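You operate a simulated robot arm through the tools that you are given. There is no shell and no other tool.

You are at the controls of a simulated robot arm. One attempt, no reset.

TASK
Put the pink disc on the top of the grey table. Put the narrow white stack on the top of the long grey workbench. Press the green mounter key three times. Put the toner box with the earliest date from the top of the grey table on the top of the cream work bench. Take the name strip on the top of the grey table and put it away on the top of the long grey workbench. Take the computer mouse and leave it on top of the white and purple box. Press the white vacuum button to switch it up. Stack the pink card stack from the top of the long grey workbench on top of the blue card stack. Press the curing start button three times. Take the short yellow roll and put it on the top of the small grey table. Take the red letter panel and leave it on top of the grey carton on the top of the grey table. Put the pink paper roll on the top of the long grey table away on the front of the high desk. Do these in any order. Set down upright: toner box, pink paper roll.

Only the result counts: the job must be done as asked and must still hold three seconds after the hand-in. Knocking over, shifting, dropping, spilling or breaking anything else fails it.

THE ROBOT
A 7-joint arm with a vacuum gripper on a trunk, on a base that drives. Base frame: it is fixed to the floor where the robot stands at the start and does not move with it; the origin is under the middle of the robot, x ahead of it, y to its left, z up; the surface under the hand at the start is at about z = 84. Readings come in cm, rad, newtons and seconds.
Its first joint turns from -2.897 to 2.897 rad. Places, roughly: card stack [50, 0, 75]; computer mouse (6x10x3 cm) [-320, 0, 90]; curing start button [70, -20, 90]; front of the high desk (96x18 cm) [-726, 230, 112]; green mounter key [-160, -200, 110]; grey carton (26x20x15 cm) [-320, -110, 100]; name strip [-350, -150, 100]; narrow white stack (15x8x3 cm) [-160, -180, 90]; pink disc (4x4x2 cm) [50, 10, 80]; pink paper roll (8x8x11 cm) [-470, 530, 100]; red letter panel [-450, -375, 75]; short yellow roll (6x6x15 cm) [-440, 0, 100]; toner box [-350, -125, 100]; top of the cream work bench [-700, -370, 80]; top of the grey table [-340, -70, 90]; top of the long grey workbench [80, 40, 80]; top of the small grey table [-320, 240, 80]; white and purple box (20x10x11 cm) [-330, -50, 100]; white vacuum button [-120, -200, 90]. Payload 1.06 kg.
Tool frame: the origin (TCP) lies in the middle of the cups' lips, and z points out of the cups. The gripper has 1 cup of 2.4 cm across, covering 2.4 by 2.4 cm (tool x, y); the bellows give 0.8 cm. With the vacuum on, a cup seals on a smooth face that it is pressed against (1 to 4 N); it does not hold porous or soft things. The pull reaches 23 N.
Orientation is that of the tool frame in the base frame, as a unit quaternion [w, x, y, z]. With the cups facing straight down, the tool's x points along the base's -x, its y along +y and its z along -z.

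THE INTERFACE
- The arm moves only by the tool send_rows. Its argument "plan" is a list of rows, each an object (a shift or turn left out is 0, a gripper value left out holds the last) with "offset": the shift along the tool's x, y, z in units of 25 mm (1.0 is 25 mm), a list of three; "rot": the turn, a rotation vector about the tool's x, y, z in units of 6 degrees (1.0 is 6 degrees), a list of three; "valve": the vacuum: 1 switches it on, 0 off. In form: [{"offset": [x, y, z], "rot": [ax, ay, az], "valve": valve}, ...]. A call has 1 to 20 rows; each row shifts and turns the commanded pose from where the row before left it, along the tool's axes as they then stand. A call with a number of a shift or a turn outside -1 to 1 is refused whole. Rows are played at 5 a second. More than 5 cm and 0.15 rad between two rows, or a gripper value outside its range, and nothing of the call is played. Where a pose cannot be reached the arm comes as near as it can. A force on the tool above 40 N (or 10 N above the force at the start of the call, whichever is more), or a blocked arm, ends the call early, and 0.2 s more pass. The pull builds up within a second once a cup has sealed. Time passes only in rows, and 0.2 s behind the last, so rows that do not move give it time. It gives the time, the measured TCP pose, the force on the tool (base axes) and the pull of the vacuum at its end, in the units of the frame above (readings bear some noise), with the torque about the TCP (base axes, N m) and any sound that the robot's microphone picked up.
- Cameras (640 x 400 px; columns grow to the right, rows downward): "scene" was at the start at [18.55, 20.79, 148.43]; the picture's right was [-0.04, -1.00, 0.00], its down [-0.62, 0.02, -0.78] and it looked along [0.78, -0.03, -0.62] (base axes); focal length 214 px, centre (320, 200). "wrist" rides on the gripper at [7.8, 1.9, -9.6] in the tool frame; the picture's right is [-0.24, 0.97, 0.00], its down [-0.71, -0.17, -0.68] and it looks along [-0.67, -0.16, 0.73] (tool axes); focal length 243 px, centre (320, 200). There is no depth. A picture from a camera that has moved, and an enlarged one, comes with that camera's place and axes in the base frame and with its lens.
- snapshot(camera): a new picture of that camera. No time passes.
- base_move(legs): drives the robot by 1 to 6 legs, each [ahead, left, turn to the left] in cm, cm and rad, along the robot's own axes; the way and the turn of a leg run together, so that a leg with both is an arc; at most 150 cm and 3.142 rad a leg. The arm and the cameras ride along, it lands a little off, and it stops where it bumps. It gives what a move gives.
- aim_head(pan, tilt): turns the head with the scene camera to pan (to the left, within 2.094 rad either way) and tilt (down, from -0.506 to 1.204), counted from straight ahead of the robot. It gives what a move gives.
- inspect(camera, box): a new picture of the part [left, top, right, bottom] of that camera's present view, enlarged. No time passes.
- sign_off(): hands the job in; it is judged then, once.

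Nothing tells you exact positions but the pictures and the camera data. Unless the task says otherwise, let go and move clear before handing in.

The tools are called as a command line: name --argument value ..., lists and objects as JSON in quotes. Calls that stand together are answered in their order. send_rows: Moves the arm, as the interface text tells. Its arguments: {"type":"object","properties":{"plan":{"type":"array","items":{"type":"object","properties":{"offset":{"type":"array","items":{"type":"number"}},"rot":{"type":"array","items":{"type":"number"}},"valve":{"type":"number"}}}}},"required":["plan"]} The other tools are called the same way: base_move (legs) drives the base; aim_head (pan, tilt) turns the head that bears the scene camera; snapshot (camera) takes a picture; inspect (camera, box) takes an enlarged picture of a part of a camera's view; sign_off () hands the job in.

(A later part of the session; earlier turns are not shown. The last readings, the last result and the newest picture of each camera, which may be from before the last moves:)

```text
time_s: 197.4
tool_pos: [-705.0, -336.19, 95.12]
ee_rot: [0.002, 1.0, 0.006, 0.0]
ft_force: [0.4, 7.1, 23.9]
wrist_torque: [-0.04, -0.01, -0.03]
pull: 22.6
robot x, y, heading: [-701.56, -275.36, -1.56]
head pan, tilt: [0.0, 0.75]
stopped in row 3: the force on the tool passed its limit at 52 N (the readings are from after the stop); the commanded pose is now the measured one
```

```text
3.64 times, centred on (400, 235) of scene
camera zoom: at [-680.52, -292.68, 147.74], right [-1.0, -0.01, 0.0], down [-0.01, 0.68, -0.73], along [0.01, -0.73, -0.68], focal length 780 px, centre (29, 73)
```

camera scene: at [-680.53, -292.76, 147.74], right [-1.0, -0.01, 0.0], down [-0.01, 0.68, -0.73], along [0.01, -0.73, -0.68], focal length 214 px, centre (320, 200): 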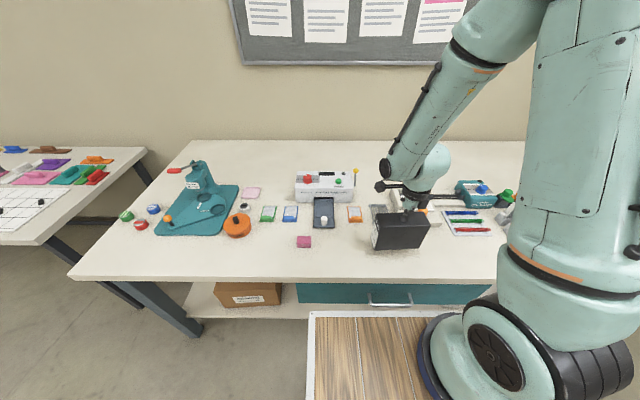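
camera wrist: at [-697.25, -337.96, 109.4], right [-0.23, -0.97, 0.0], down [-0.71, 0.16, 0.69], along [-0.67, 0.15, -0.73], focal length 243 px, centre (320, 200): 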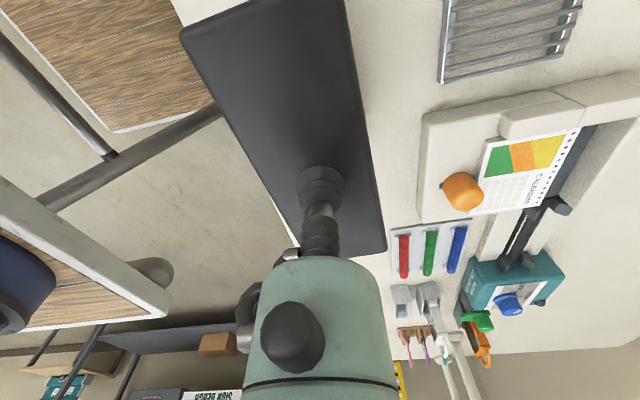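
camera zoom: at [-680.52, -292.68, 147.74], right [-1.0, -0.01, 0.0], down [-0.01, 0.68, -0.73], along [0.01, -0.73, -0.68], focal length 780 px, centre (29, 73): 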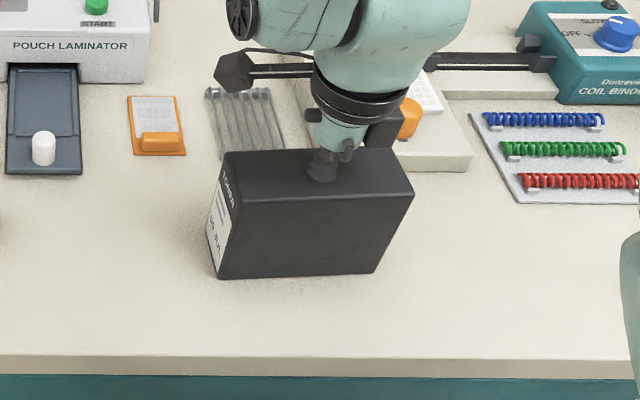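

The box touched down at TCP z≈95 (bench at about 83) with a firm bump but stands upright. I'll ease off, release and rise.

send_rows --plan '[{"offset": [0, 0, -0.15]}, {"offset": [0, 0, 0], "valve": 0}, {"offset": [0, 0, 0]}, {"offset": [0, 0, 0]}, {"offset": [0, 0, 0]}, {"offset": [0, 0, -0.2]}, {"offset": [0, 0, -0.4]}, {"offset": [0, 0, -1]}, {"offset": [0, 0, -1]}, {"offset": [0, 0, -1]}, {"offset": [0, 0, -1]}]'

inspect --camera "scene" --box '[340, 180, 460, 290]'

snapshot --camera "wrist"

```text
time_s: 199.8
tool_pos: [-705.16, -336.22, 106.86]
ee_rot: [0.0, 1.0, 0.005, 0.0]
ft_force: [-0.3, -0.3, -0.7]
wrist_torque: [0.01, 0.01, -0.01]
pull: 0.0
robot x, y, heading: [-701.33, -274.97, -1.559]
head pan, tilt: [0.0, 0.75]
```

```text
3.64 times, centred on (400, 235) of scene
camera zoom: at [-680.52, -292.81, 147.73], right [-1.0, -0.01, 0.0], down [-0.01, 0.68, -0.73], along [0.01, -0.73, -0.68], focal length 780 px, centre (29, 73)
```

zoom: 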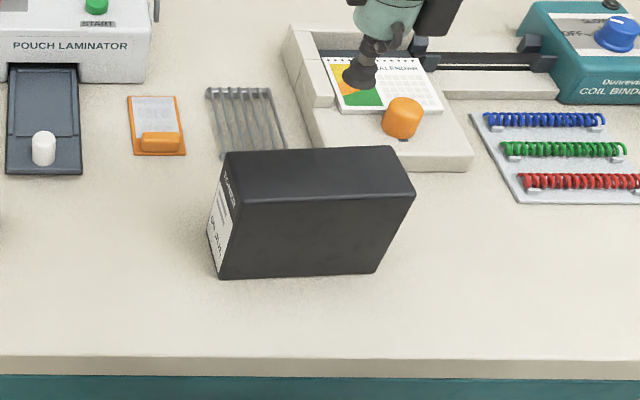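

```text
taken
camera wrist: at [-697.26, -338.05, 116.28], right [-0.23, -0.97, 0.0], down [-0.71, 0.17, 0.68], along [-0.67, 0.15, -0.73], focal length 243 px, centre (320, 200)
```

wrist: 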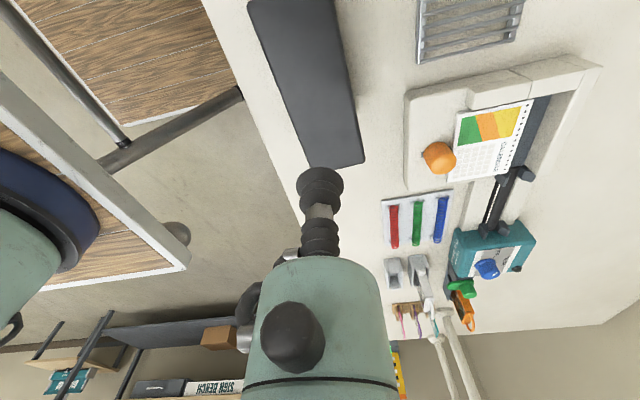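

The toner box stands upright on the cream bench. Now I'll turn the wrist back, rise, back off and strafe towards the letter-panel table.

send_rows --plan '[{"offset": [0, 0, -1], "rot": [0, 0, -1]}, {"offset": [0, 0, -1], "rot": [0, 0, -1]}, {"offset": [0, 0, -1], "rot": [0, 0, -1]}, {"offset": [0, 0, -1], "rot": [0, 0, -1]}, {"offset": [0, 0, -1], "rot": [0, 0, -1]}, {"offset": [0, 0, -1], "rot": [0, 0, -1]}, {"offset": [0, 0, -1], "rot": [0, 0, -1]}, {"rot": [0, 0, -1]}, {"rot": [0, 0, -1]}, {"rot": [0, 0, -1]}, {"rot": [0, 0, -1]}, {"rot": [0, 0, -1]}, {"rot": [0, 0, -1]}, {"rot": [0, 0, -1]}, {"rot": [0, 0, -1]}]'

base_move --legs '[[-25, 0, 0], [0, 130, 0], [0, 50, 0]]'

aim_head --pan 0.0 --tilt 0.55

snapshot --camera "scene"

snapshot --camera "wrist"

```text
time_s: 203.1
tool_pos: [-705.15, -336.16, 124.4]
ee_rot: [0.001, 0.703, 0.711, -0.002]
ft_force: [0.1, -0.1, 0.7]
wrist_torque: [0.02, 0.01, 0.0]
pull: 0.1
robot x, y, heading: [-701.47, -274.55, -1.562]
head pan, tilt: [0.0, 0.75]
```

```text
time_s: 213.5
tool_pos: [-527.16, -311.52, 124.42]
ee_rot: [0.002, 0.711, 0.703, -0.001]
ft_force: [-0.1, 0.5, 0.0]
wrist_torque: [-0.01, 0.02, -0.02]
pull: 0.1
robot x, y, heading: [-522.34, -250.1, -1.583]
head pan, tilt: [0.0, 0.75]
```

```text
time_s: 214.2
tool_pos: [-526.96, -311.62, 124.4]
ee_rot: [0.002, 0.711, 0.703, -0.002]
ft_force: [-0.4, -0.3, 0.5]
wrist_torque: [0.01, 0.0, 0.0]
pull: 0.1
robot x, y, heading: [-522.12, -250.19, -1.581]
head pan, tilt: [0.0, 0.55]
```

```text
taken
camera scene: at [-501.57, -269.4, 149.47], right [-1.0, 0.01, 0.0], down [0.01, 0.52, -0.85], along [-0.01, -0.85, -0.52], focal length 214 px, centre (320, 200)
```

scene: 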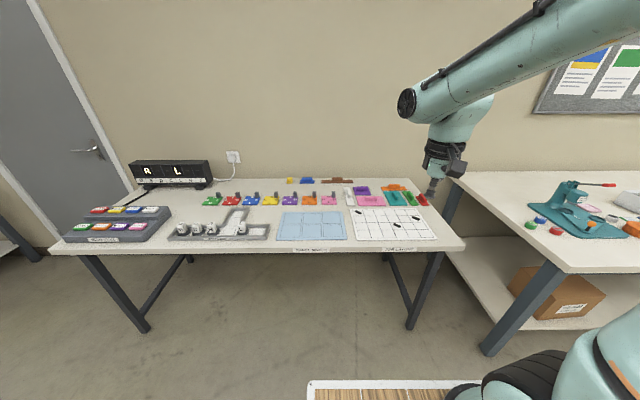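

```text
taken
camera wrist: at [-525.1, -303.78, 133.84], right [0.97, -0.25, 0.0], down [-0.18, -0.7, 0.69], along [-0.17, -0.67, -0.73], focal length 243 px, centre (320, 200)
```

wrist: 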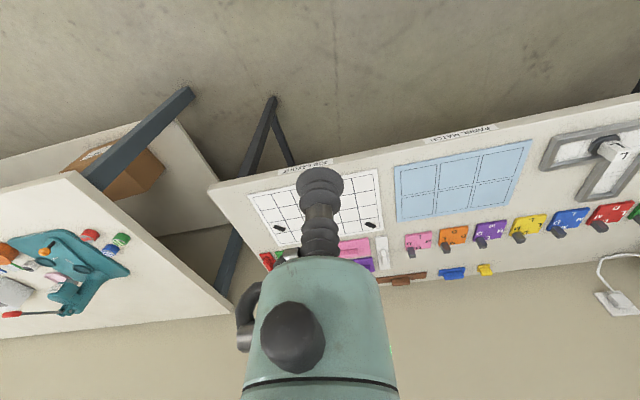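

The row of coloured panels with letters includes a red one at about [-446, -385], matching the hint. I'll zoom to check it.

inspect --camera "scene" --box '[180, 170, 360, 250]'

inspect --camera "wrist" --box '[500, 120, 640, 300]'

inspect --camera "scene" --box '[340, 170, 450, 250]'

```text
3.56 times, centred on (270, 210) of scene
camera zoom: at [-501.57, -269.4, 149.47], right [-1.0, 0.01, 0.0], down [0.01, 0.52, -0.85], along [-0.01, -0.85, -0.52], focal length 763 px, centre (498, 164)
```

zoom: 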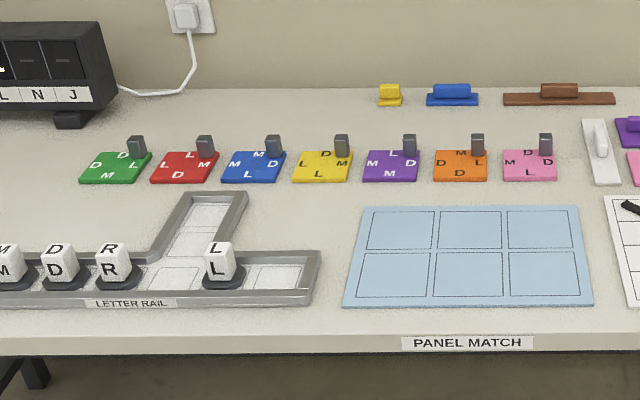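

```text
2.22 times, centred on (570, 210) of wrist
camera zoom: at [-525.1, -303.78, 133.84], right [0.97, -0.25, 0.0], down [-0.18, -0.7, 0.69], along [-0.17, -0.67, -0.73], focal length 539 px, centre (-236, 178)
```

zoom: 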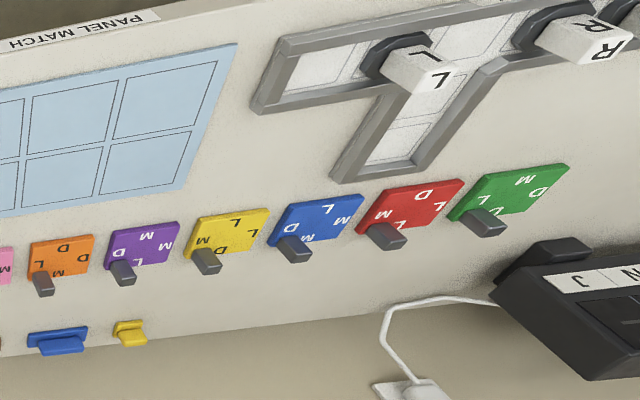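

```text
5.00 times, centred on (395, 210) of scene
camera zoom: at [-501.57, -269.4, 149.47], right [-1.0, 0.01, 0.0], down [0.01, 0.52, -0.85], along [-0.01, -0.85, -0.52], focal length 1072 px, centre (-55, 150)
```

zoom: 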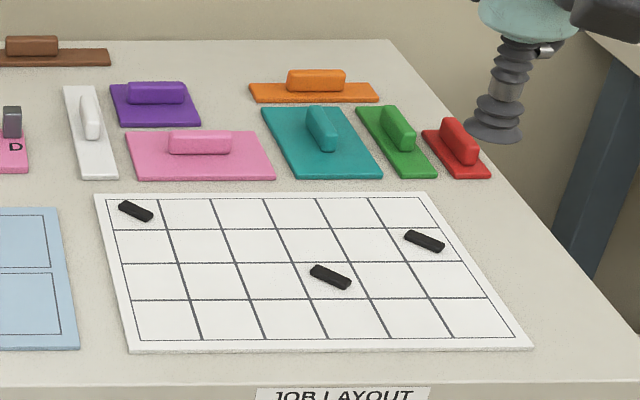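

The red panel is about 10.7 cm square with a small grey post near its back corner; its centre is near [-446.5, -387.5, 77]. I'll strafe left 75 cm and move up to this table.

base_move --legs '[[0, 75, 0.015]]'

base_move --legs '[[48, 0, 0]]'

aim_head --pan 0.0 --tilt 0.75

snapshot --camera "scene"

snapshot --camera "wrist"

```text
time_s: 218.3
tool_pos: [-450.53, -311.96, 124.48]
ee_rot: [0.002, 0.706, 0.708, -0.001]
ft_force: [-0.1, -0.4, 0.4]
wrist_torque: [-0.01, 0.01, 0.02]
pull: 0.1
robot x, y, heading: [-446.34, -250.42, -1.575]
head pan, tilt: [0.0, 0.55]
```

```text
time_s: 221.2
tool_pos: [-451.41, -360.24, 124.42]
ee_rot: [0.001, 0.711, 0.703, -0.001]
ft_force: [0.6, 0.2, -0.6]
wrist_torque: [0.01, -0.01, 0.0]
pull: 0.2
robot x, y, heading: [-446.86, -299.16, -1.586]
head pan, tilt: [0.0, 0.55]
```

```text
time_s: 221.9
tool_pos: [-451.42, -360.24, 124.51]
ee_rot: [0.001, 0.711, 0.704, -0.001]
ft_force: [0.7, -0.4, 0.3]
wrist_torque: [-0.02, 0.0, -0.03]
pull: 0.0
robot x, y, heading: [-446.72, -299.22, -1.578]
head pan, tilt: [0.0, 0.75]
```

```text
taken
camera scene: at [-425.94, -317.4, 147.74], right [-1.0, 0.01, 0.0], down [0.01, 0.68, -0.73], along [-0.01, -0.73, -0.68], focal length 214 px, centre (320, 200)
```

scene: 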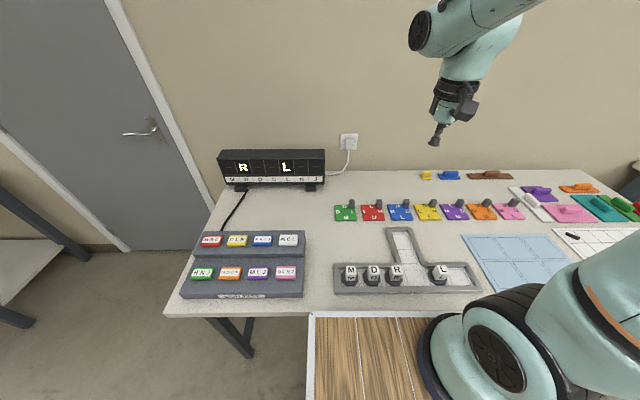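

```text
taken
camera wrist: at [-449.43, -352.5, 133.84], right [0.97, -0.24, 0.0], down [-0.18, -0.7, 0.69], along [-0.17, -0.67, -0.73], focal length 243 px, centre (320, 200)
```

wrist: 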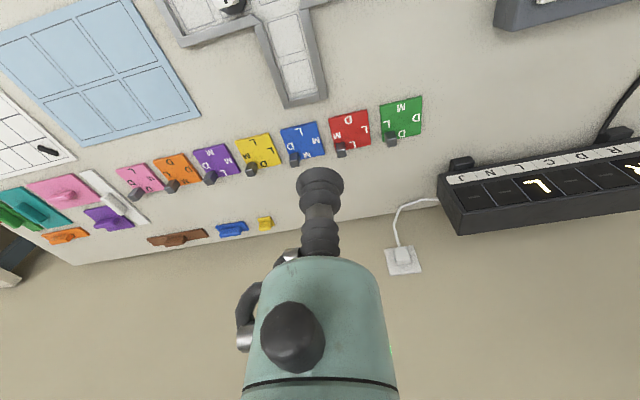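

I see the red panel ahead; I'll zoom both cameras on it to fix its position.

inspect --camera "scene" --box '[330, 180, 430, 240]'

inspect --camera "wrist" --box '[270, 80, 430, 180]'

```text
6.40 times, centred on (380, 210) of scene
camera zoom: at [-425.94, -317.4, 147.74], right [-1.0, 0.01, 0.0], down [0.01, 0.68, -0.73], along [-0.01, -0.73, -0.68], focal length 1373 px, centre (-64, 136)
```

zoom: 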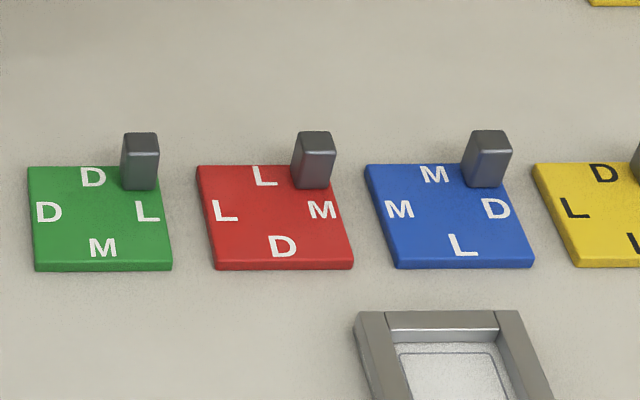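

```text
4.00 times, centred on (350, 130) of wrist
camera zoom: at [-449.43, -352.5, 133.84], right [0.97, -0.24, 0.0], down [-0.18, -0.7, 0.69], along [-0.17, -0.67, -0.73], focal length 970 px, centre (200, 480)
```

zoom: 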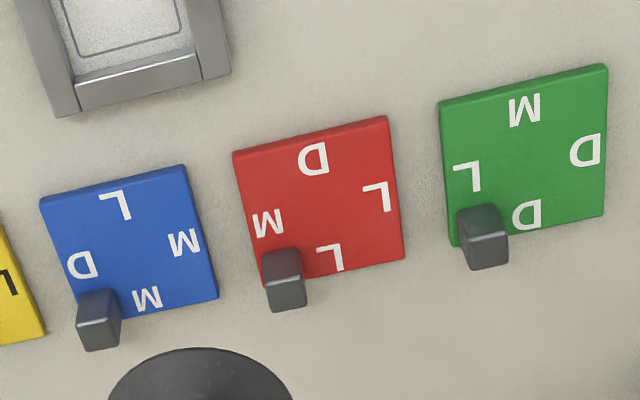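

Triangulated: red panel's centre is at [-449.5, -381.1], its surface at z≈81, post 3–4 cm behind and to its -x side. I'll move above a point just clear of the post and descend part-way.

send_rows --plan '[{"offset": [-0.915, 0.093, 0]}, {"offset": [-0.915, 0.093, 0]}, {"offset": [-0.915, 0.093, 0]}, {"offset": [-0.915, 0.093, 0]}, {"offset": [-0.915, 0.093, 0]}, {"offset": [-0.915, 0.093, 0]}, {"offset": [-0.915, 0.093, 0]}, {"offset": [-0.915, 0.093, 0]}, {"offset": [-0.915, 0.093, 0]}, {"offset": [0, 0, 1]}, {"offset": [0, 0, 1]}, {"offset": [0, 0, 1]}, {"offset": [0, 0, 1]}, {"offset": [0, 0, 1]}, {"offset": [0, 0, 1]}, {"offset": [0, 0, 1]}, {"offset": [0, 0, 1]}, {"offset": [0, 0, 1]}, {"offset": [0, 0, 1]}, {"offset": [0, 0, 1]}]'

snapshot --camera "wrist"

inspect --camera "scene" --box '[320, 150, 460, 240]'

```text
time_s: 226.1
tool_pos: [-449.53, -381.18, 96.8]
ee_rot: [0.001, 0.711, 0.703, -0.002]
ft_force: [0.8, -0.1, 0.4]
wrist_torque: [0.01, 0.04, -0.03]
pull: 0.0
robot x, y, heading: [-446.68, -299.52, -1.583]
head pan, tilt: [0.0, 0.75]
```

```text
taken
camera wrist: at [-447.46, -373.34, 106.32], right [0.97, -0.24, 0.0], down [-0.18, -0.7, 0.69], along [-0.17, -0.67, -0.73], focal length 243 px, centre (320, 200)
```

wrist: 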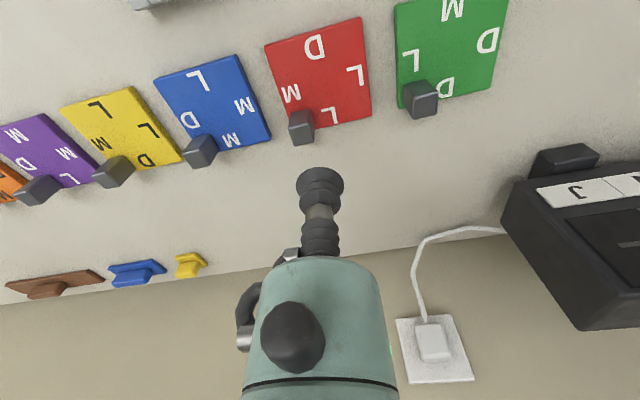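

```text
4.44 times, centred on (390, 195) of scene
camera zoom: at [-425.94, -317.37, 147.74], right [-1.0, 0.01, 0.0], down [0.01, 0.68, -0.73], along [-0.01, -0.73, -0.68], focal length 953 px, centre (9, 222)
```

zoom: 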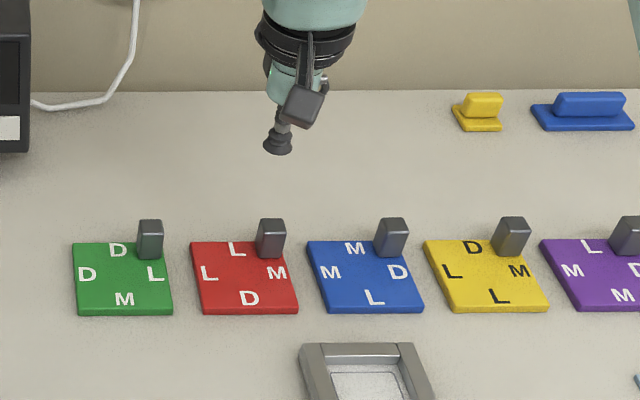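

The cup is above the panel's centre, about 1.5 cm clear of the post. Shifting a touch away from the post and descending with vacuum on.

send_rows --plan '[{"offset": [0.12, 0.12, 1]}, {"offset": [0, 0, 1]}, {"offset": [0, 0, 1]}, {"offset": [0, 0, 1]}, {"offset": [0, 0, 0.8], "valve": 1}, {"offset": [0, 0, 0.2]}, {"offset": [0, 0, 0.2]}]'

inspect --camera "wrist" --box '[220, 60, 420, 220]'

```text
time_s: 227.7
tool_pos: [-449.36, -380.74, 84.08]
ee_rot: [0.002, 0.711, 0.703, -0.002]
ft_force: [0.3, -0.6, 0.4]
wrist_torque: [0.0, 0.0, 0.02]
pull: 0.0
robot x, y, heading: [-446.43, -299.25, -1.583]
head pan, tilt: [0.0, 0.75]
```

```text
2.50 times, centred on (320, 140) of wrist
camera zoom: at [-447.29, -372.88, 93.36], right [0.97, -0.24, 0.0], down [-0.18, -0.7, 0.69], along [-0.17, -0.67, -0.73], focal length 606 px, centre (320, 350)
```

zoom: 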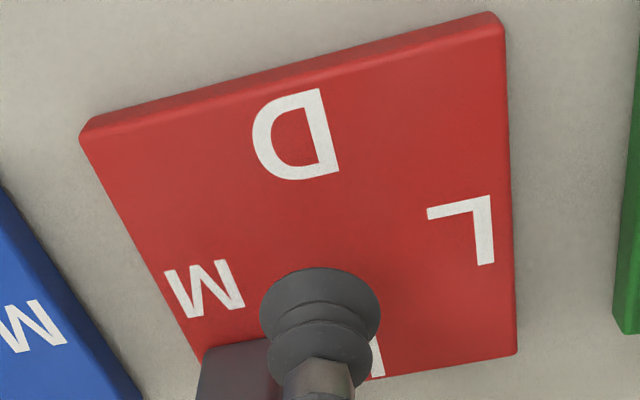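

The cup is still above the panel, heading for its centre and clear of the post. Continuing down in small steps.

send_rows --plan '[{"offset": [0, 0, 0.2]}, {"offset": [0, 0, 0.2]}, {"offset": [0, 0, 0.2]}, {"offset": [0, 0, 0.2]}]'

send_rows --plan '[{"offset": [0, 0, 0.12]}, {"offset": [0, 0, 0.12]}, {"offset": [0, 0, 0]}]'

```text
time_s: 228.7
tool_pos: [-449.23, -380.76, 82.0]
ee_rot: [0.001, 0.711, 0.703, -0.001]
ft_force: [0.3, 0.1, -0.2]
wrist_torque: [-0.03, 0.01, -0.02]
pull: 0.1
robot x, y, heading: [-446.42, -299.31, -1.584]
head pan, tilt: [0.0, 0.75]
```

```text
time_s: 229.5
tool_pos: [-449.22, -380.88, 81.36]
ee_rot: [0.001, 0.71, 0.704, -0.001]
ft_force: [-0.1, -0.3, 0.5]
wrist_torque: [0.05, 0.01, 0.0]
pull: 0.2
robot x, y, heading: [-446.84, -299.06, -1.582]
head pan, tilt: [0.0, 0.75]
```

send_rows --plan '[{"offset": [0, 0, 0.12]}, {"offset": [0, 0, 0.12]}, {"offset": [0, 0, 0]}]'

send_rows --plan '[{"offset": [0, 0, 0.12]}, {"offset": [0, 0, 0.12]}, {"offset": [0, 0, 0]}]'

inspect --camera "wrist" --box '[220, 60, 420, 220]'

```text
time_s: 230.3
tool_pos: [-449.19, -380.91, 80.85]
ee_rot: [0.001, 0.712, 0.703, -0.001]
ft_force: [0.4, 4.0, 12.6]
wrist_torque: [0.03, 0.02, -0.01]
pull: 23.0
robot x, y, heading: [-446.67, -298.94, -1.578]
head pan, tilt: [0.0, 0.75]
```

```text
time_s: 231.1
tool_pos: [-449.24, -380.69, 80.16]
ee_rot: [0.001, 0.711, 0.703, -0.002]
ft_force: [-1.0, 0.5, 18.0]
wrist_torque: [0.01, -0.01, 0.0]
pull: 22.6
robot x, y, heading: [-446.55, -299.15, -1.577]
head pan, tilt: [0.0, 0.75]
```

```text
2.50 times, centred on (320, 140) of wrist
camera zoom: at [-447.25, -372.96, 89.61], right [0.97, -0.24, 0.0], down [-0.18, -0.7, 0.69], along [-0.17, -0.67, -0.73], focal length 606 px, centre (320, 350)
```

zoom: 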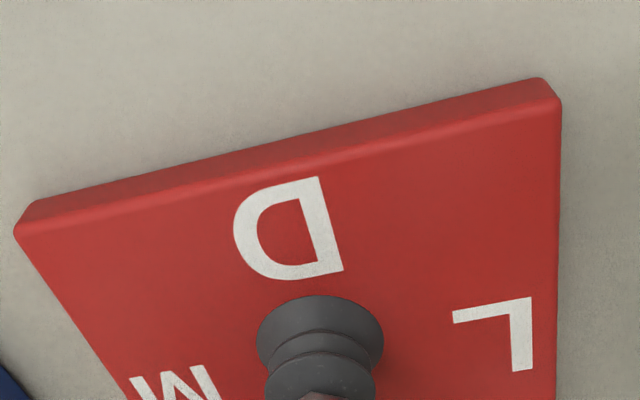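

Sealed on the red panel at z≈81. Lifting slowly, then high.

send_rows --plan '[{"offset": [0, 0, -0.3]}, {"offset": [0, 0, -0.3]}, {"offset": [0, 0, -0.5]}, {"offset": [0, 0, -0.7]}, {"offset": [0, 0, -1]}, {"offset": [0, 0, -1]}, {"offset": [0, 0, -1]}, {"offset": [0, 0, -1]}, {"offset": [0, 0, -1]}, {"offset": [0, 0, -1]}, {"offset": [0, 0, -1]}, {"offset": [0, 0, -1]}, {"offset": [0, 0, -1]}, {"offset": [0, 0, -1]}, {"offset": [0, 0, -1]}, {"offset": [0, 0, -1]}, {"offset": [0, 0, -1]}, {"offset": [0, 0, -1]}, {"offset": [0, 0, -1]}, {"offset": [0, 0, -1]}]'

snapshot --camera "wrist"

snapshot --camera "scene"

```text
time_s: 235.3
tool_pos: [-449.29, -380.6, 124.57]
ee_rot: [0.001, 0.711, 0.704, 0.0]
ft_force: [-0.2, 0.0, -2.4]
wrist_torque: [0.02, 0.01, -0.02]
pull: 23.0
robot x, y, heading: [-446.63, -298.61, -1.581]
head pan, tilt: [0.0, 0.75]
```

```text
taken
camera wrist: at [-447.27, -372.72, 134.09], right [0.97, -0.24, 0.0], down [-0.18, -0.7, 0.69], along [-0.17, -0.67, -0.73], focal length 243 px, centre (320, 200)
```

wrist: 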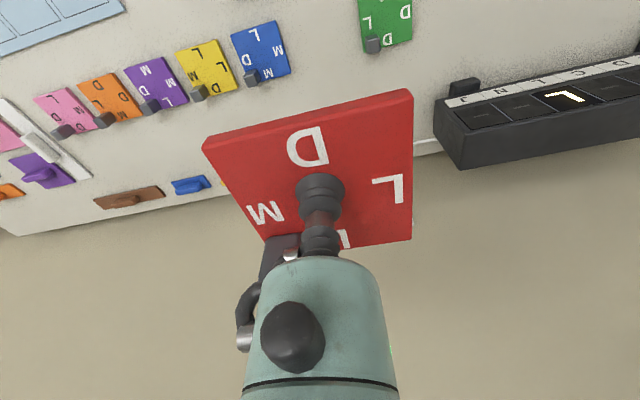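

```text
taken
camera scene: at [-425.94, -317.42, 147.73], right [-1.0, 0.01, 0.0], down [0.01, 0.68, -0.73], along [-0.01, -0.73, -0.68], focal length 214 px, centre (320, 200)
```

scene: 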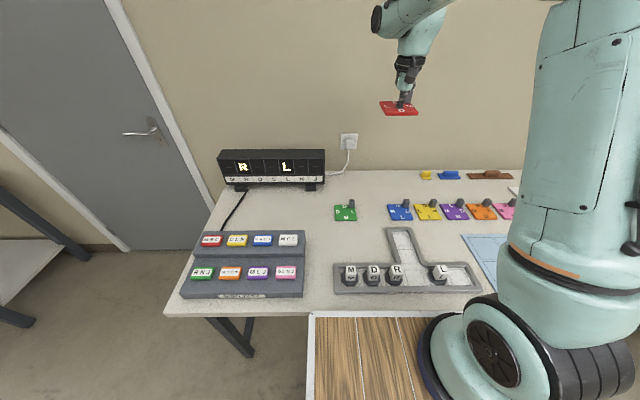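

The red panel is held. I'll back off, strafe along the aisle to x≈-256, and turn right to face the grey table again.

base_move --legs '[[-50, 0, 0], [0, 130, 0], [0, 60, 0], [0, 0, -1.55]]'

aim_head --pan -0.5 --tilt 0.6

snapshot --camera "scene"

```text
time_s: 251.0
tool_pos: [-341.25, -250.47, 124.75]
ee_rot: [-0.001, 1.0, 0.011, -0.001]
ft_force: [0.4, 0.1, -1.4]
wrist_torque: [0.02, 0.0, 0.0]
pull: 22.8
robot x, y, heading: [-259.76, -250.45, -3.119]
head pan, tilt: [0.0, 0.75]
```

```text
time_s: 251.9
tool_pos: [-341.02, -250.3, 124.68]
ee_rot: [0.0, 1.0, 0.011, -0.002]
ft_force: [0.0, -1.0, -1.4]
wrist_torque: [0.0, -0.05, 0.01]
pull: 23.0
robot x, y, heading: [-259.66, -250.16, -3.117]
head pan, tilt: [-0.499, 0.6]
```

```text
taken
camera scene: at [-277.06, -267.41, 149.02], right [0.46, 0.89, 0.0], down [0.5, -0.26, -0.82], along [-0.73, 0.38, -0.57], focal length 214 px, centre (320, 200)
```

scene: 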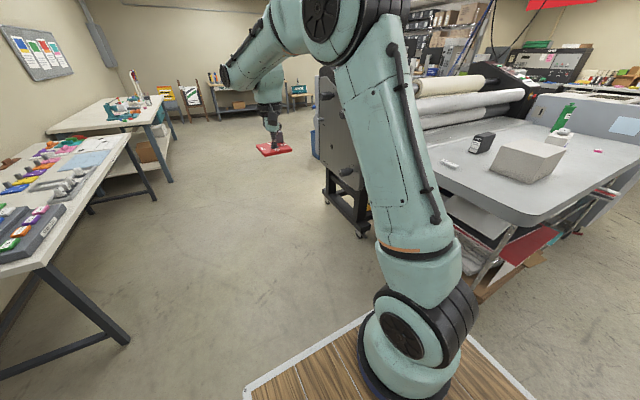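

I'm close to the table line, so I'll back up 10 cm first and then strafe right to y≈-115, in front of the carton.

base_move --legs '[[-11, 0, -0.02], [0, -133, 0]]'

aim_head --pan 0.0 --tilt 0.8

snapshot --camera "scene"

snapshot --camera "wrist"

```text
time_s: 259.6
tool_pos: [-330.61, -112.73, 124.7]
ee_rot: [-0.001, 1.0, 0.004, -0.003]
ft_force: [-0.5, 0.0, -2.1]
wrist_torque: [0.0, -0.03, -0.01]
pull: 23.0
robot x, y, heading: [-249.15, -113.82, -3.132]
head pan, tilt: [-0.499, 0.6]
```

```text
time_s: 260.5
tool_pos: [-330.86, -112.71, 124.64]
ee_rot: [0.0, 1.0, 0.003, -0.001]
ft_force: [-0.6, -0.4, -1.6]
wrist_torque: [-0.06, -0.03, -0.03]
pull: 23.0
robot x, y, heading: [-249.02, -113.71, -3.138]
head pan, tilt: [0.0, 0.799]
```

```text
taken
camera scene: at [-267.11, -134.8, 147.34], right [-0.01, 1.0, 0.0], down [0.72, 0.0, -0.7], along [-0.7, 0.0, -0.72], focal length 214 px, centre (320, 200)
```

scene: 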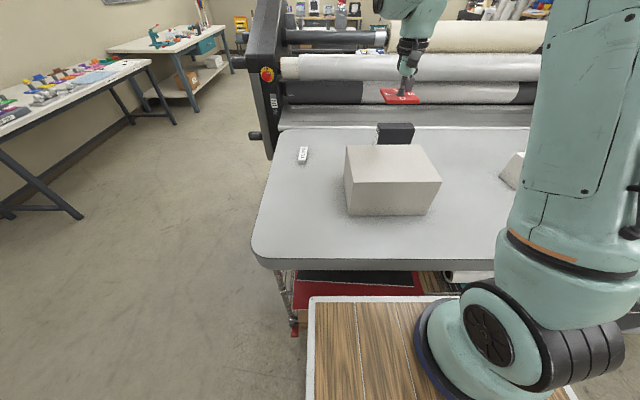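

```text
taken
camera wrist: at [-322.78, -114.47, 134.06], right [-0.23, -0.97, 0.0], down [-0.71, 0.17, 0.69], along [-0.67, 0.16, -0.73], focal length 243 px, centre (320, 200)
```

wrist: 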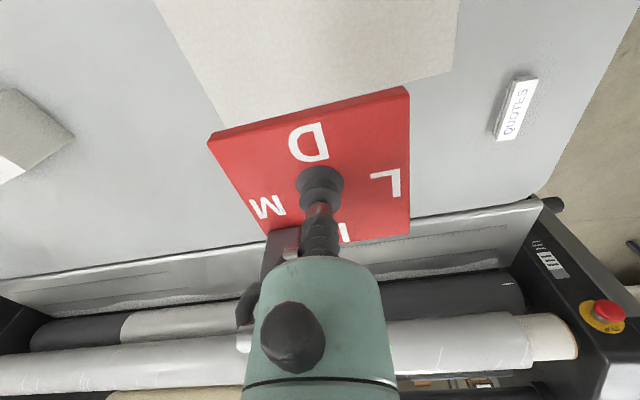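

I'm in front of the carton with the panel above. I'll zoom on the carton's top to find its centre.

inspect --camera "scene" --box '[325, 110, 465, 230]'

```text
3.33 times, centred on (395, 170) of scene
camera zoom: at [-267.11, -134.8, 147.34], right [-0.01, 1.0, 0.0], down [0.72, 0.0, -0.7], along [-0.7, 0.0, -0.72], focal length 715 px, centre (70, 300)
```

zoom: 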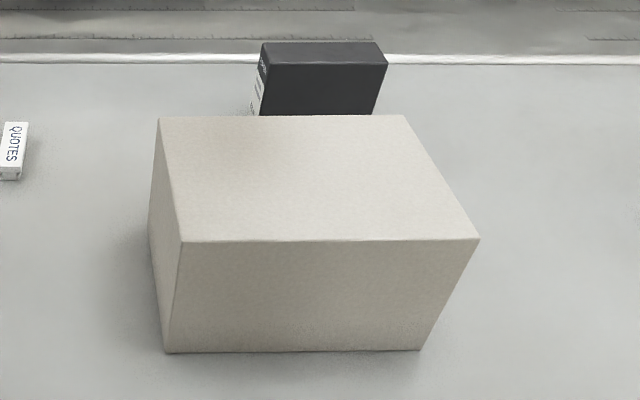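

The carton's top centre is at about [-323.7, -112.5, 107]. I'll bring the panel over it and lower to about 3 cm above.

send_rows --plan '[{"offset": [0.97, 0.02, 0]}, {"offset": [0.97, 0.02, 0]}, {"offset": [0.97, 0.02, 0]}, {"offset": [0, 0, 1]}, {"offset": [0, 0, 1]}, {"offset": [0, 0, 1]}, {"offset": [0, 0, 1]}, {"offset": [0, 0, 1]}, {"offset": [0, 0, 0.5]}]'

inspect --camera "scene" --box '[325, 110, 465, 230]'

snapshot --camera "wrist"

```text
time_s: 262.5
tool_pos: [-323.58, -112.49, 110.93]
ee_rot: [0.0, 1.0, 0.004, -0.002]
ft_force: [-0.5, -0.2, -1.0]
wrist_torque: [0.01, -0.03, -0.02]
pull: 22.7
robot x, y, heading: [-249.14, -113.97, -3.134]
head pan, tilt: [0.0, 0.799]
```

```text
3.33 times, centred on (395, 170) of scene
camera zoom: at [-267.09, -134.8, 147.34], right [-0.01, 1.0, 0.0], down [0.72, 0.0, -0.7], along [-0.7, 0.0, -0.72], focal length 715 px, centre (70, 300)
```

zoom: 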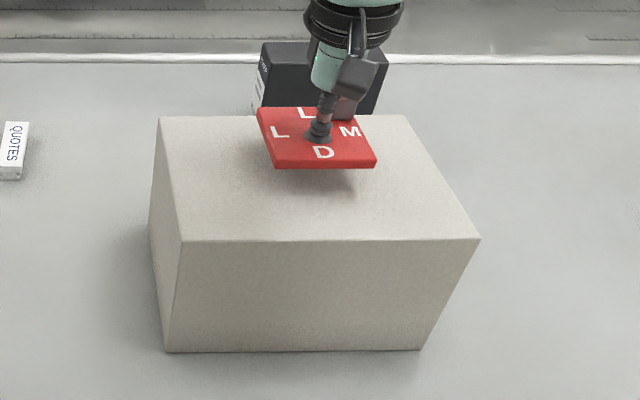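

```text
taken
camera wrist: at [-315.64, -114.45, 120.26], right [-0.23, -0.97, 0.0], down [-0.71, 0.17, 0.69], along [-0.67, 0.16, -0.73], focal length 243 px, centre (320, 200)
```

wrist: 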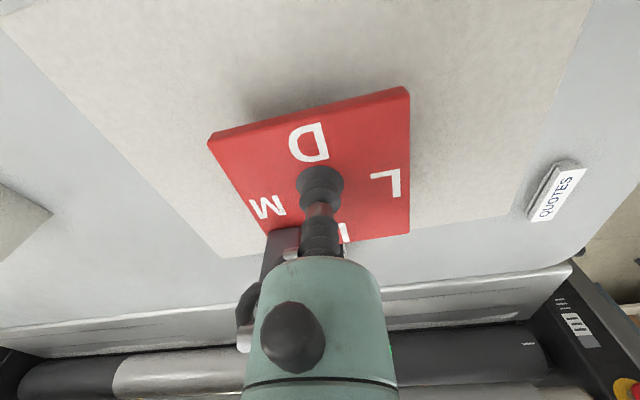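

Centred over the carton. Creeping down in small steps until contact.

send_rows --plan '[{"offset": [0, 0, 0.3]}, {"offset": [0, 0, 0.2]}, {"offset": [0, 0, 0.2]}, {"offset": [0, 0, 0]}]'

send_rows --plan '[{"offset": [0, 0, 0.12]}, {"offset": [0, 0, 0.12]}, {"offset": [0, 0, 0]}]'

```text
time_s: 263.5
tool_pos: [-323.61, -112.62, 109.14]
ee_rot: [0.0, 1.0, 0.004, -0.001]
ft_force: [-0.6, 0.2, -1.6]
wrist_torque: [0.02, 0.0, -0.02]
pull: 22.9
robot x, y, heading: [-249.25, -113.76, -3.142]
head pan, tilt: [0.0, 0.799]
```

```text
time_s: 264.3
tool_pos: [-323.42, -112.6, 108.55]
ee_rot: [0.0, 1.0, 0.003, -0.001]
ft_force: [-0.4, 0.1, -1.1]
wrist_torque: [0.01, -0.03, -0.02]
pull: 23.1
robot x, y, heading: [-249.02, -114.17, -3.134]
head pan, tilt: [0.0, 0.799]
```

send_rows --plan '[{"offset": [0, 0, 0.12]}, {"offset": [0, 0, 0.12]}, {"offset": [0, 0, 0]}]'

```text
time_s: 265.1
tool_pos: [-323.53, -112.84, 108.06]
ee_rot: [0.001, 1.0, 0.003, -0.002]
ft_force: [0.5, -1.3, 14.0]
wrist_torque: [0.03, -0.02, -0.03]
pull: 23.0
robot x, y, heading: [-249.41, -113.72, -3.136]
head pan, tilt: [0.0, 0.799]
```

Contact at 108.1 with 14 N. Easing off, releasing and rising.

send_rows --plan '[{"offset": [0, 0, -0.1]}, {"offset": [0, 0, 0], "valve": 0}, {"offset": [0, 0, 0]}, {"offset": [0, 0, 0]}, {"offset": [0, 0, 0]}, {"offset": [0, 0, -0.2]}, {"offset": [0, 0, -0.4]}, {"offset": [0, 0, -1]}, {"offset": [0, 0, -1]}, {"offset": [0, 0, -1]}, {"offset": [0, 0, -1]}, {"offset": [0, 0, -1]}, {"offset": [0, 0, -0.6]}]'

inspect --camera "scene" --box '[280, 110, 460, 230]'

snapshot --camera "wrist"

```text
time_s: 267.9
tool_pos: [-323.43, -112.7, 123.77]
ee_rot: [0.0, 1.0, 0.003, 0.0]
ft_force: [-0.4, -0.3, -0.7]
wrist_torque: [0.01, -0.01, 0.01]
pull: 0.0
robot x, y, heading: [-249.34, -113.88, -3.131]
head pan, tilt: [0.0, 0.799]
```

```text
3.33 times, centred on (370, 170) of scene
camera zoom: at [-267.12, -134.81, 147.33], right [-0.01, 1.0, 0.0], down [0.72, 0.0, -0.7], along [-0.7, 0.0, -0.72], focal length 715 px, centre (153, 300)
```

zoom: 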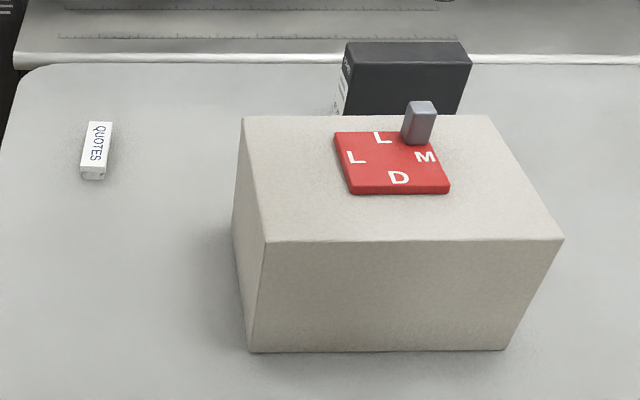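

```text
taken
camera wrist: at [-315.63, -114.56, 133.1], right [-0.23, -0.97, 0.0], down [-0.71, 0.17, 0.69], along [-0.67, 0.16, -0.73], focal length 243 px, centre (320, 200)
```

wrist: 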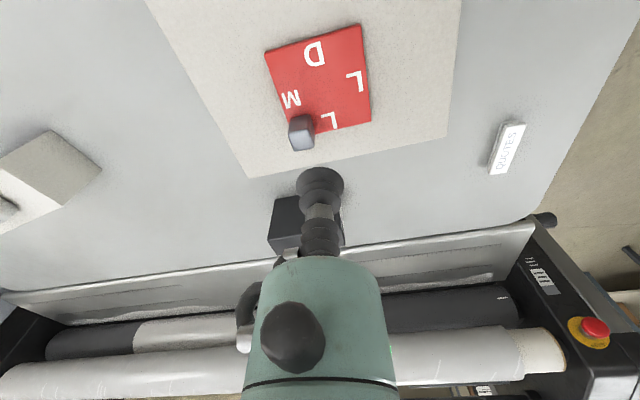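

The red panel rests on the carton. Next the QUOTES strip near [-346, -142]; I'll move 8 cm ahead and 25 cm left to bring it into reach.

base_move --legs '[[7, 25, 0]]'

inspect --camera "scene" --box '[270, 120, 430, 240]'

snapshot --camera "wrist"

```text
time_s: 269.8
tool_pos: [-330.15, -137.98, 123.68]
ee_rot: [-0.001, 1.0, 0.005, -0.002]
ft_force: [-0.5, 1.0, -1.1]
wrist_torque: [0.01, 0.01, 0.01]
pull: 0.0
robot x, y, heading: [-255.51, -139.15, -3.135]
head pan, tilt: [0.0, 0.799]
```

```text
3.33 times, centred on (350, 180) of scene
camera zoom: at [-273.75, -159.96, 147.33], right [-0.01, 1.0, 0.0], down [0.72, 0.01, -0.7], along [-0.7, -0.01, -0.72], focal length 715 px, centre (220, 267)
```

zoom: 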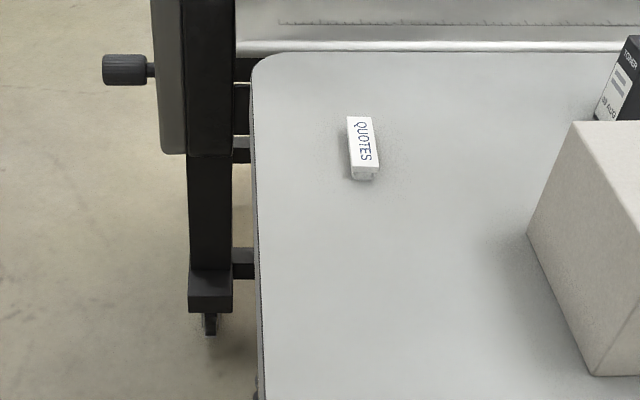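

```text
taken
camera wrist: at [-322.32, -139.81, 133.09], right [-0.23, -0.97, 0.0], down [-0.71, 0.17, 0.69], along [-0.67, 0.15, -0.73], focal length 243 px, centre (320, 200)
```

wrist: 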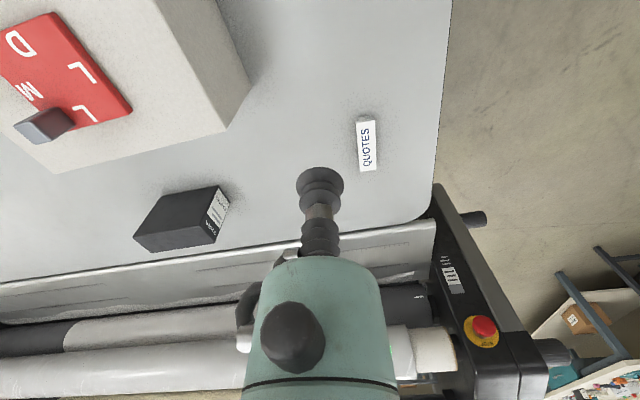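

The strip's top centre is about [-346.5, -143.2, 94.5], about 11×3 cm, long side along x. Moving above it and down to z≈99.

send_rows --plan '[{"offset": [-0.935, 0.29, 0]}, {"offset": [-0.935, 0.29, 0]}, {"offset": [-0.935, 0.29, 0]}, {"offset": [-0.935, 0.29, 0]}, {"offset": [-0.935, 0.29, 0]}, {"offset": [-0.935, 0.29, 0]}, {"offset": [-0.935, 0.29, 0]}, {"offset": [0, 0, 1]}, {"offset": [0, 0, 1]}, {"offset": [0, 0, 1]}, {"offset": [0, 0, 1]}, {"offset": [0, 0, 1]}, {"offset": [0, 0, 1]}, {"offset": [0, 0, 1]}, {"offset": [0, 0, 1]}, {"offset": [0, 0, 1]}]'

inspect --camera "scene" --box '[310, 120, 390, 180]'

snapshot --camera "wrist"

```text
time_s: 273.1
tool_pos: [-346.58, -143.18, 101.24]
ee_rot: [0.0, 1.0, 0.004, -0.001]
ft_force: [-0.6, -0.1, 0.6]
wrist_torque: [-0.02, -0.01, 0.0]
pull: 0.0
robot x, y, heading: [-255.62, -139.07, -3.135]
head pan, tilt: [0.0, 0.799]
```

```text
6.67 times, centred on (350, 150) of scene
camera zoom: at [-273.73, -159.95, 147.34], right [-0.01, 1.0, 0.0], down [0.72, 0.01, -0.7], along [-0.7, -0.01, -0.72], focal length 1430 px, centre (120, 533)
```

zoom: 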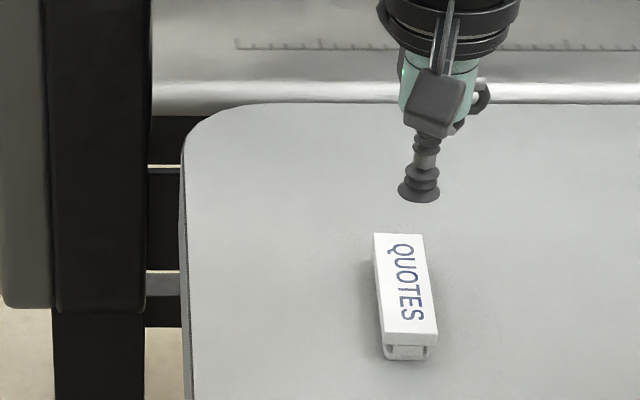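

```text
taken
camera wrist: at [-338.64, -145.03, 110.6], right [-0.23, -0.97, 0.0], down [-0.71, 0.17, 0.69], along [-0.67, 0.15, -0.73], focal length 243 px, centre (320, 200)
```

wrist: 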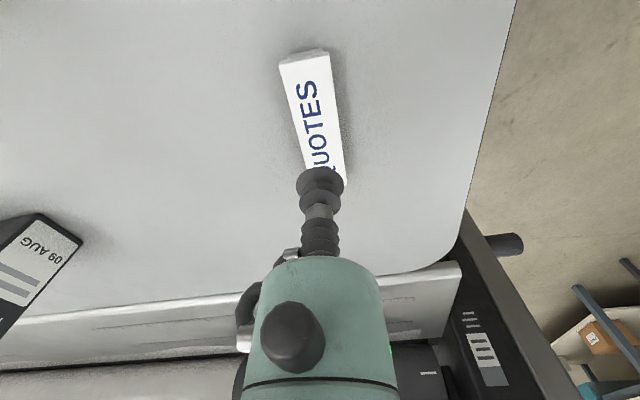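

Centred over the strip. Vacuum on and creeping down.

send_rows --plan '[{"offset": [0, -0.05, 1], "valve": 1}, {"offset": [0, 0, 0.8]}, {"offset": [0, 0, 0.2]}, {"offset": [0, 0, 0.2]}, {"offset": [0, 0, 0.2]}]'

send_rows --plan '[{"offset": [0, 0, 0.12]}, {"offset": [0, 0, 0.12]}, {"offset": [0, 0, 0]}]'

```text
time_s: 274.4
tool_pos: [-346.65, -143.11, 95.12]
ee_rot: [0.0, 1.0, 0.005, -0.002]
ft_force: [-0.3, 0.4, 0.2]
wrist_torque: [-0.02, -0.01, 0.0]
pull: 0.1
robot x, y, heading: [-255.82, -138.86, -3.136]
head pan, tilt: [0.0, 0.799]
```

```text
time_s: 275.1
tool_pos: [-346.7, -143.01, 94.71]
ee_rot: [-0.001, 1.0, 0.004, -0.002]
ft_force: [-0.3, -0.1, 0.7]
wrist_torque: [-0.03, 0.02, 0.01]
pull: 0.0
robot x, y, heading: [-255.85, -139.04, -3.132]
head pan, tilt: [0.0, 0.799]
```

send_rows --plan '[{"offset": [0, 0, 0.12]}, {"offset": [0, 0, 0.12]}, {"offset": [0, 0, 0]}]'

inspect --camera "wrist" --box '[240, 80, 400, 200]'

```text
time_s: 275.9
tool_pos: [-346.65, -143.15, 94.12]
ee_rot: [0.0, 1.0, 0.005, -0.002]
ft_force: [1.4, 0.6, 3.1]
wrist_torque: [-0.03, -0.05, -0.01]
pull: 22.7
robot x, y, heading: [-255.62, -138.67, -3.134]
head pan, tilt: [0.0, 0.799]
```

```text
3.33 times, centred on (320, 140) of wrist
camera zoom: at [-338.73, -144.93, 103.52], right [-0.23, -0.97, 0.0], down [-0.71, 0.17, 0.69], along [-0.67, 0.15, -0.73], focal length 809 px, centre (320, 400)
```

zoom: 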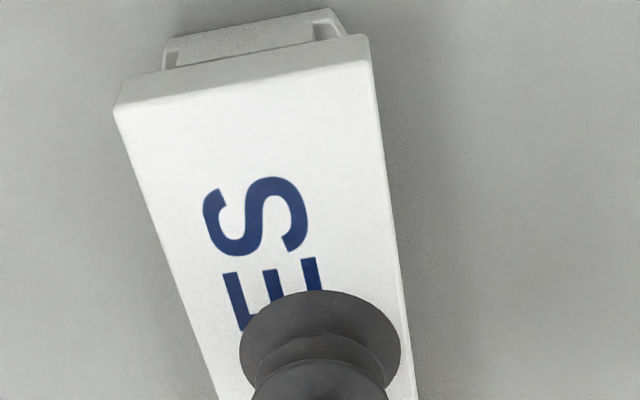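

Sealed on the QUOTES strip. Lifting it to carrying height.

send_rows --plan '[{"offset": [0, 0, -0.3]}, {"offset": [0, 0, -0.7]}, {"offset": [0, 0, -1]}, {"offset": [0, 0, -1]}, {"offset": [0, 0, -1]}, {"offset": [0, 0, -1]}, {"offset": [0, 0, -1]}, {"offset": [0, 0, -1]}, {"offset": [0, 0, -1]}, {"offset": [0, 0, -1]}, {"offset": [0, 0, -1]}, {"offset": [0, 0, -1]}, {"offset": [0, 0, -1]}, {"offset": [1, 0, 0]}, {"offset": [1, 0, 0]}, {"offset": [1, 0, 0]}, {"offset": [1, 0, 0]}, {"offset": [1, 0, 0]}, {"offset": [1, 0, 0]}, {"offset": [1, 0, 0]}]'

snapshot --camera "wrist"

snapshot --camera "scene"

```text
time_s: 280.1
tool_pos: [-329.1, -142.93, 123.89]
ee_rot: [0.0, 1.0, 0.004, 0.0]
ft_force: [0.2, 0.4, -0.5]
wrist_torque: [0.01, -0.04, -0.01]
pull: 23.0
robot x, y, heading: [-256.15, -139.09, -3.135]
head pan, tilt: [0.0, 0.799]
```

```text
taken
camera wrist: at [-321.19, -144.73, 133.36], right [-0.23, -0.97, 0.0], down [-0.71, 0.17, 0.69], along [-0.67, 0.15, -0.73], focal length 243 px, centre (320, 200)
```

wrist: 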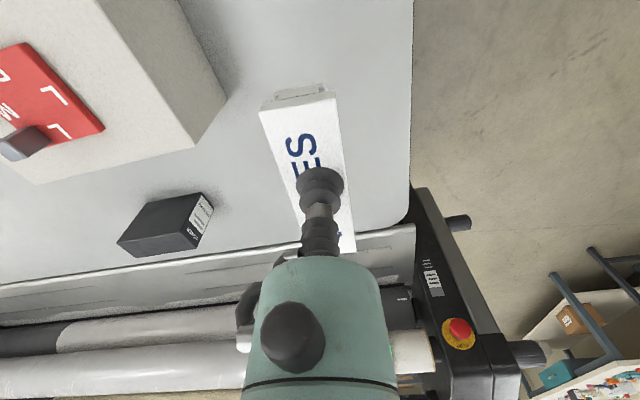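

```text
taken
camera scene: at [-273.79, -159.96, 147.33], right [-0.01, 1.0, 0.0], down [0.72, 0.01, -0.7], along [-0.7, -0.01, -0.72], focal length 214 px, centre (320, 200)
```

scene: 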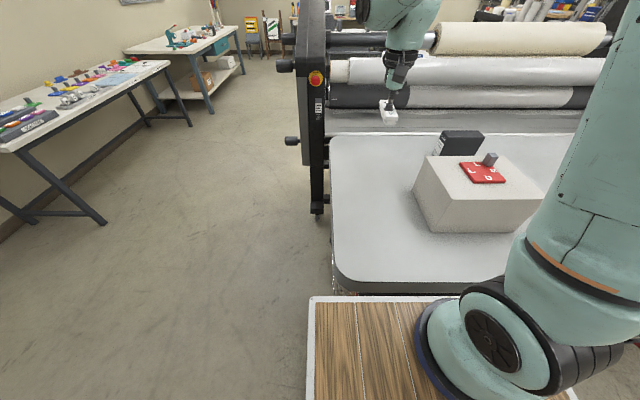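

The strip is held. There's free room on the long bench near [49, 54], between the turntable and the ORDERS strip. I'll strafe right to y≈0, back away, then turn to face the long bench.

base_move --legs '[[-4, -5, 0], [0, -130, 0], [-110, 0, 0]]'

base_move --legs '[[0, 0, -1.57], [0, 0, -1.57]]'

aim_head --pan 0.0 --tilt 0.3

snapshot --camera "scene"

```text
time_s: 292.4
tool_pos: [-215.21, -10.43, 124.1]
ee_rot: [0.0, 1.0, 0.015, -0.002]
ft_force: [0.7, -0.4, -0.6]
wrist_torque: [0.03, -0.01, -0.01]
pull: 22.9
robot x, y, heading: [-142.05, -4.84, -3.108]
head pan, tilt: [0.0, 0.799]
```

```text
time_s: 300.4
tool_pos: [-69.12, 3.19, 124.03]
ee_rot: [0.003, -0.034, 0.999, 0.001]
ft_force: [-0.4, -0.6, -0.1]
wrist_torque: [0.0, 0.0, -0.01]
pull: 22.6
robot x, y, heading: [-141.99, -4.93, 0.069]
head pan, tilt: [0.0, 0.799]
```

```text
time_s: 301.3
tool_pos: [-69.15, 3.35, 123.99]
ee_rot: [0.001, -0.034, 0.999, 0.001]
ft_force: [-0.6, -0.6, -0.2]
wrist_torque: [0.02, 0.0, 0.0]
pull: 23.6
robot x, y, heading: [-141.99, -4.51, 0.067]
head pan, tilt: [0.0, 0.3]
```

```text
taken
camera scene: at [-124.23, 17.44, 151.76], right [0.07, -1.0, 0.0], down [-0.3, -0.02, -0.95], along [0.95, 0.06, -0.3], focal length 214 px, centre (320, 200)
```

scene: 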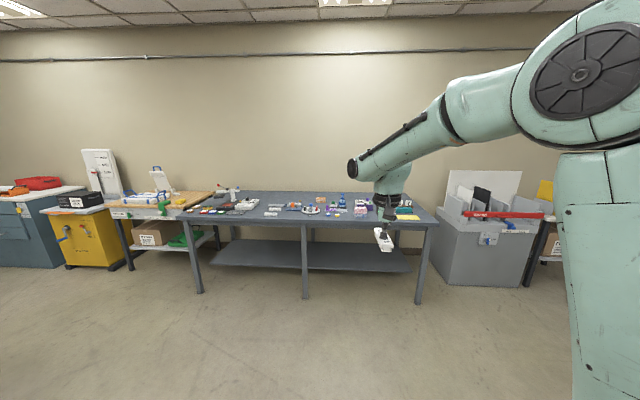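

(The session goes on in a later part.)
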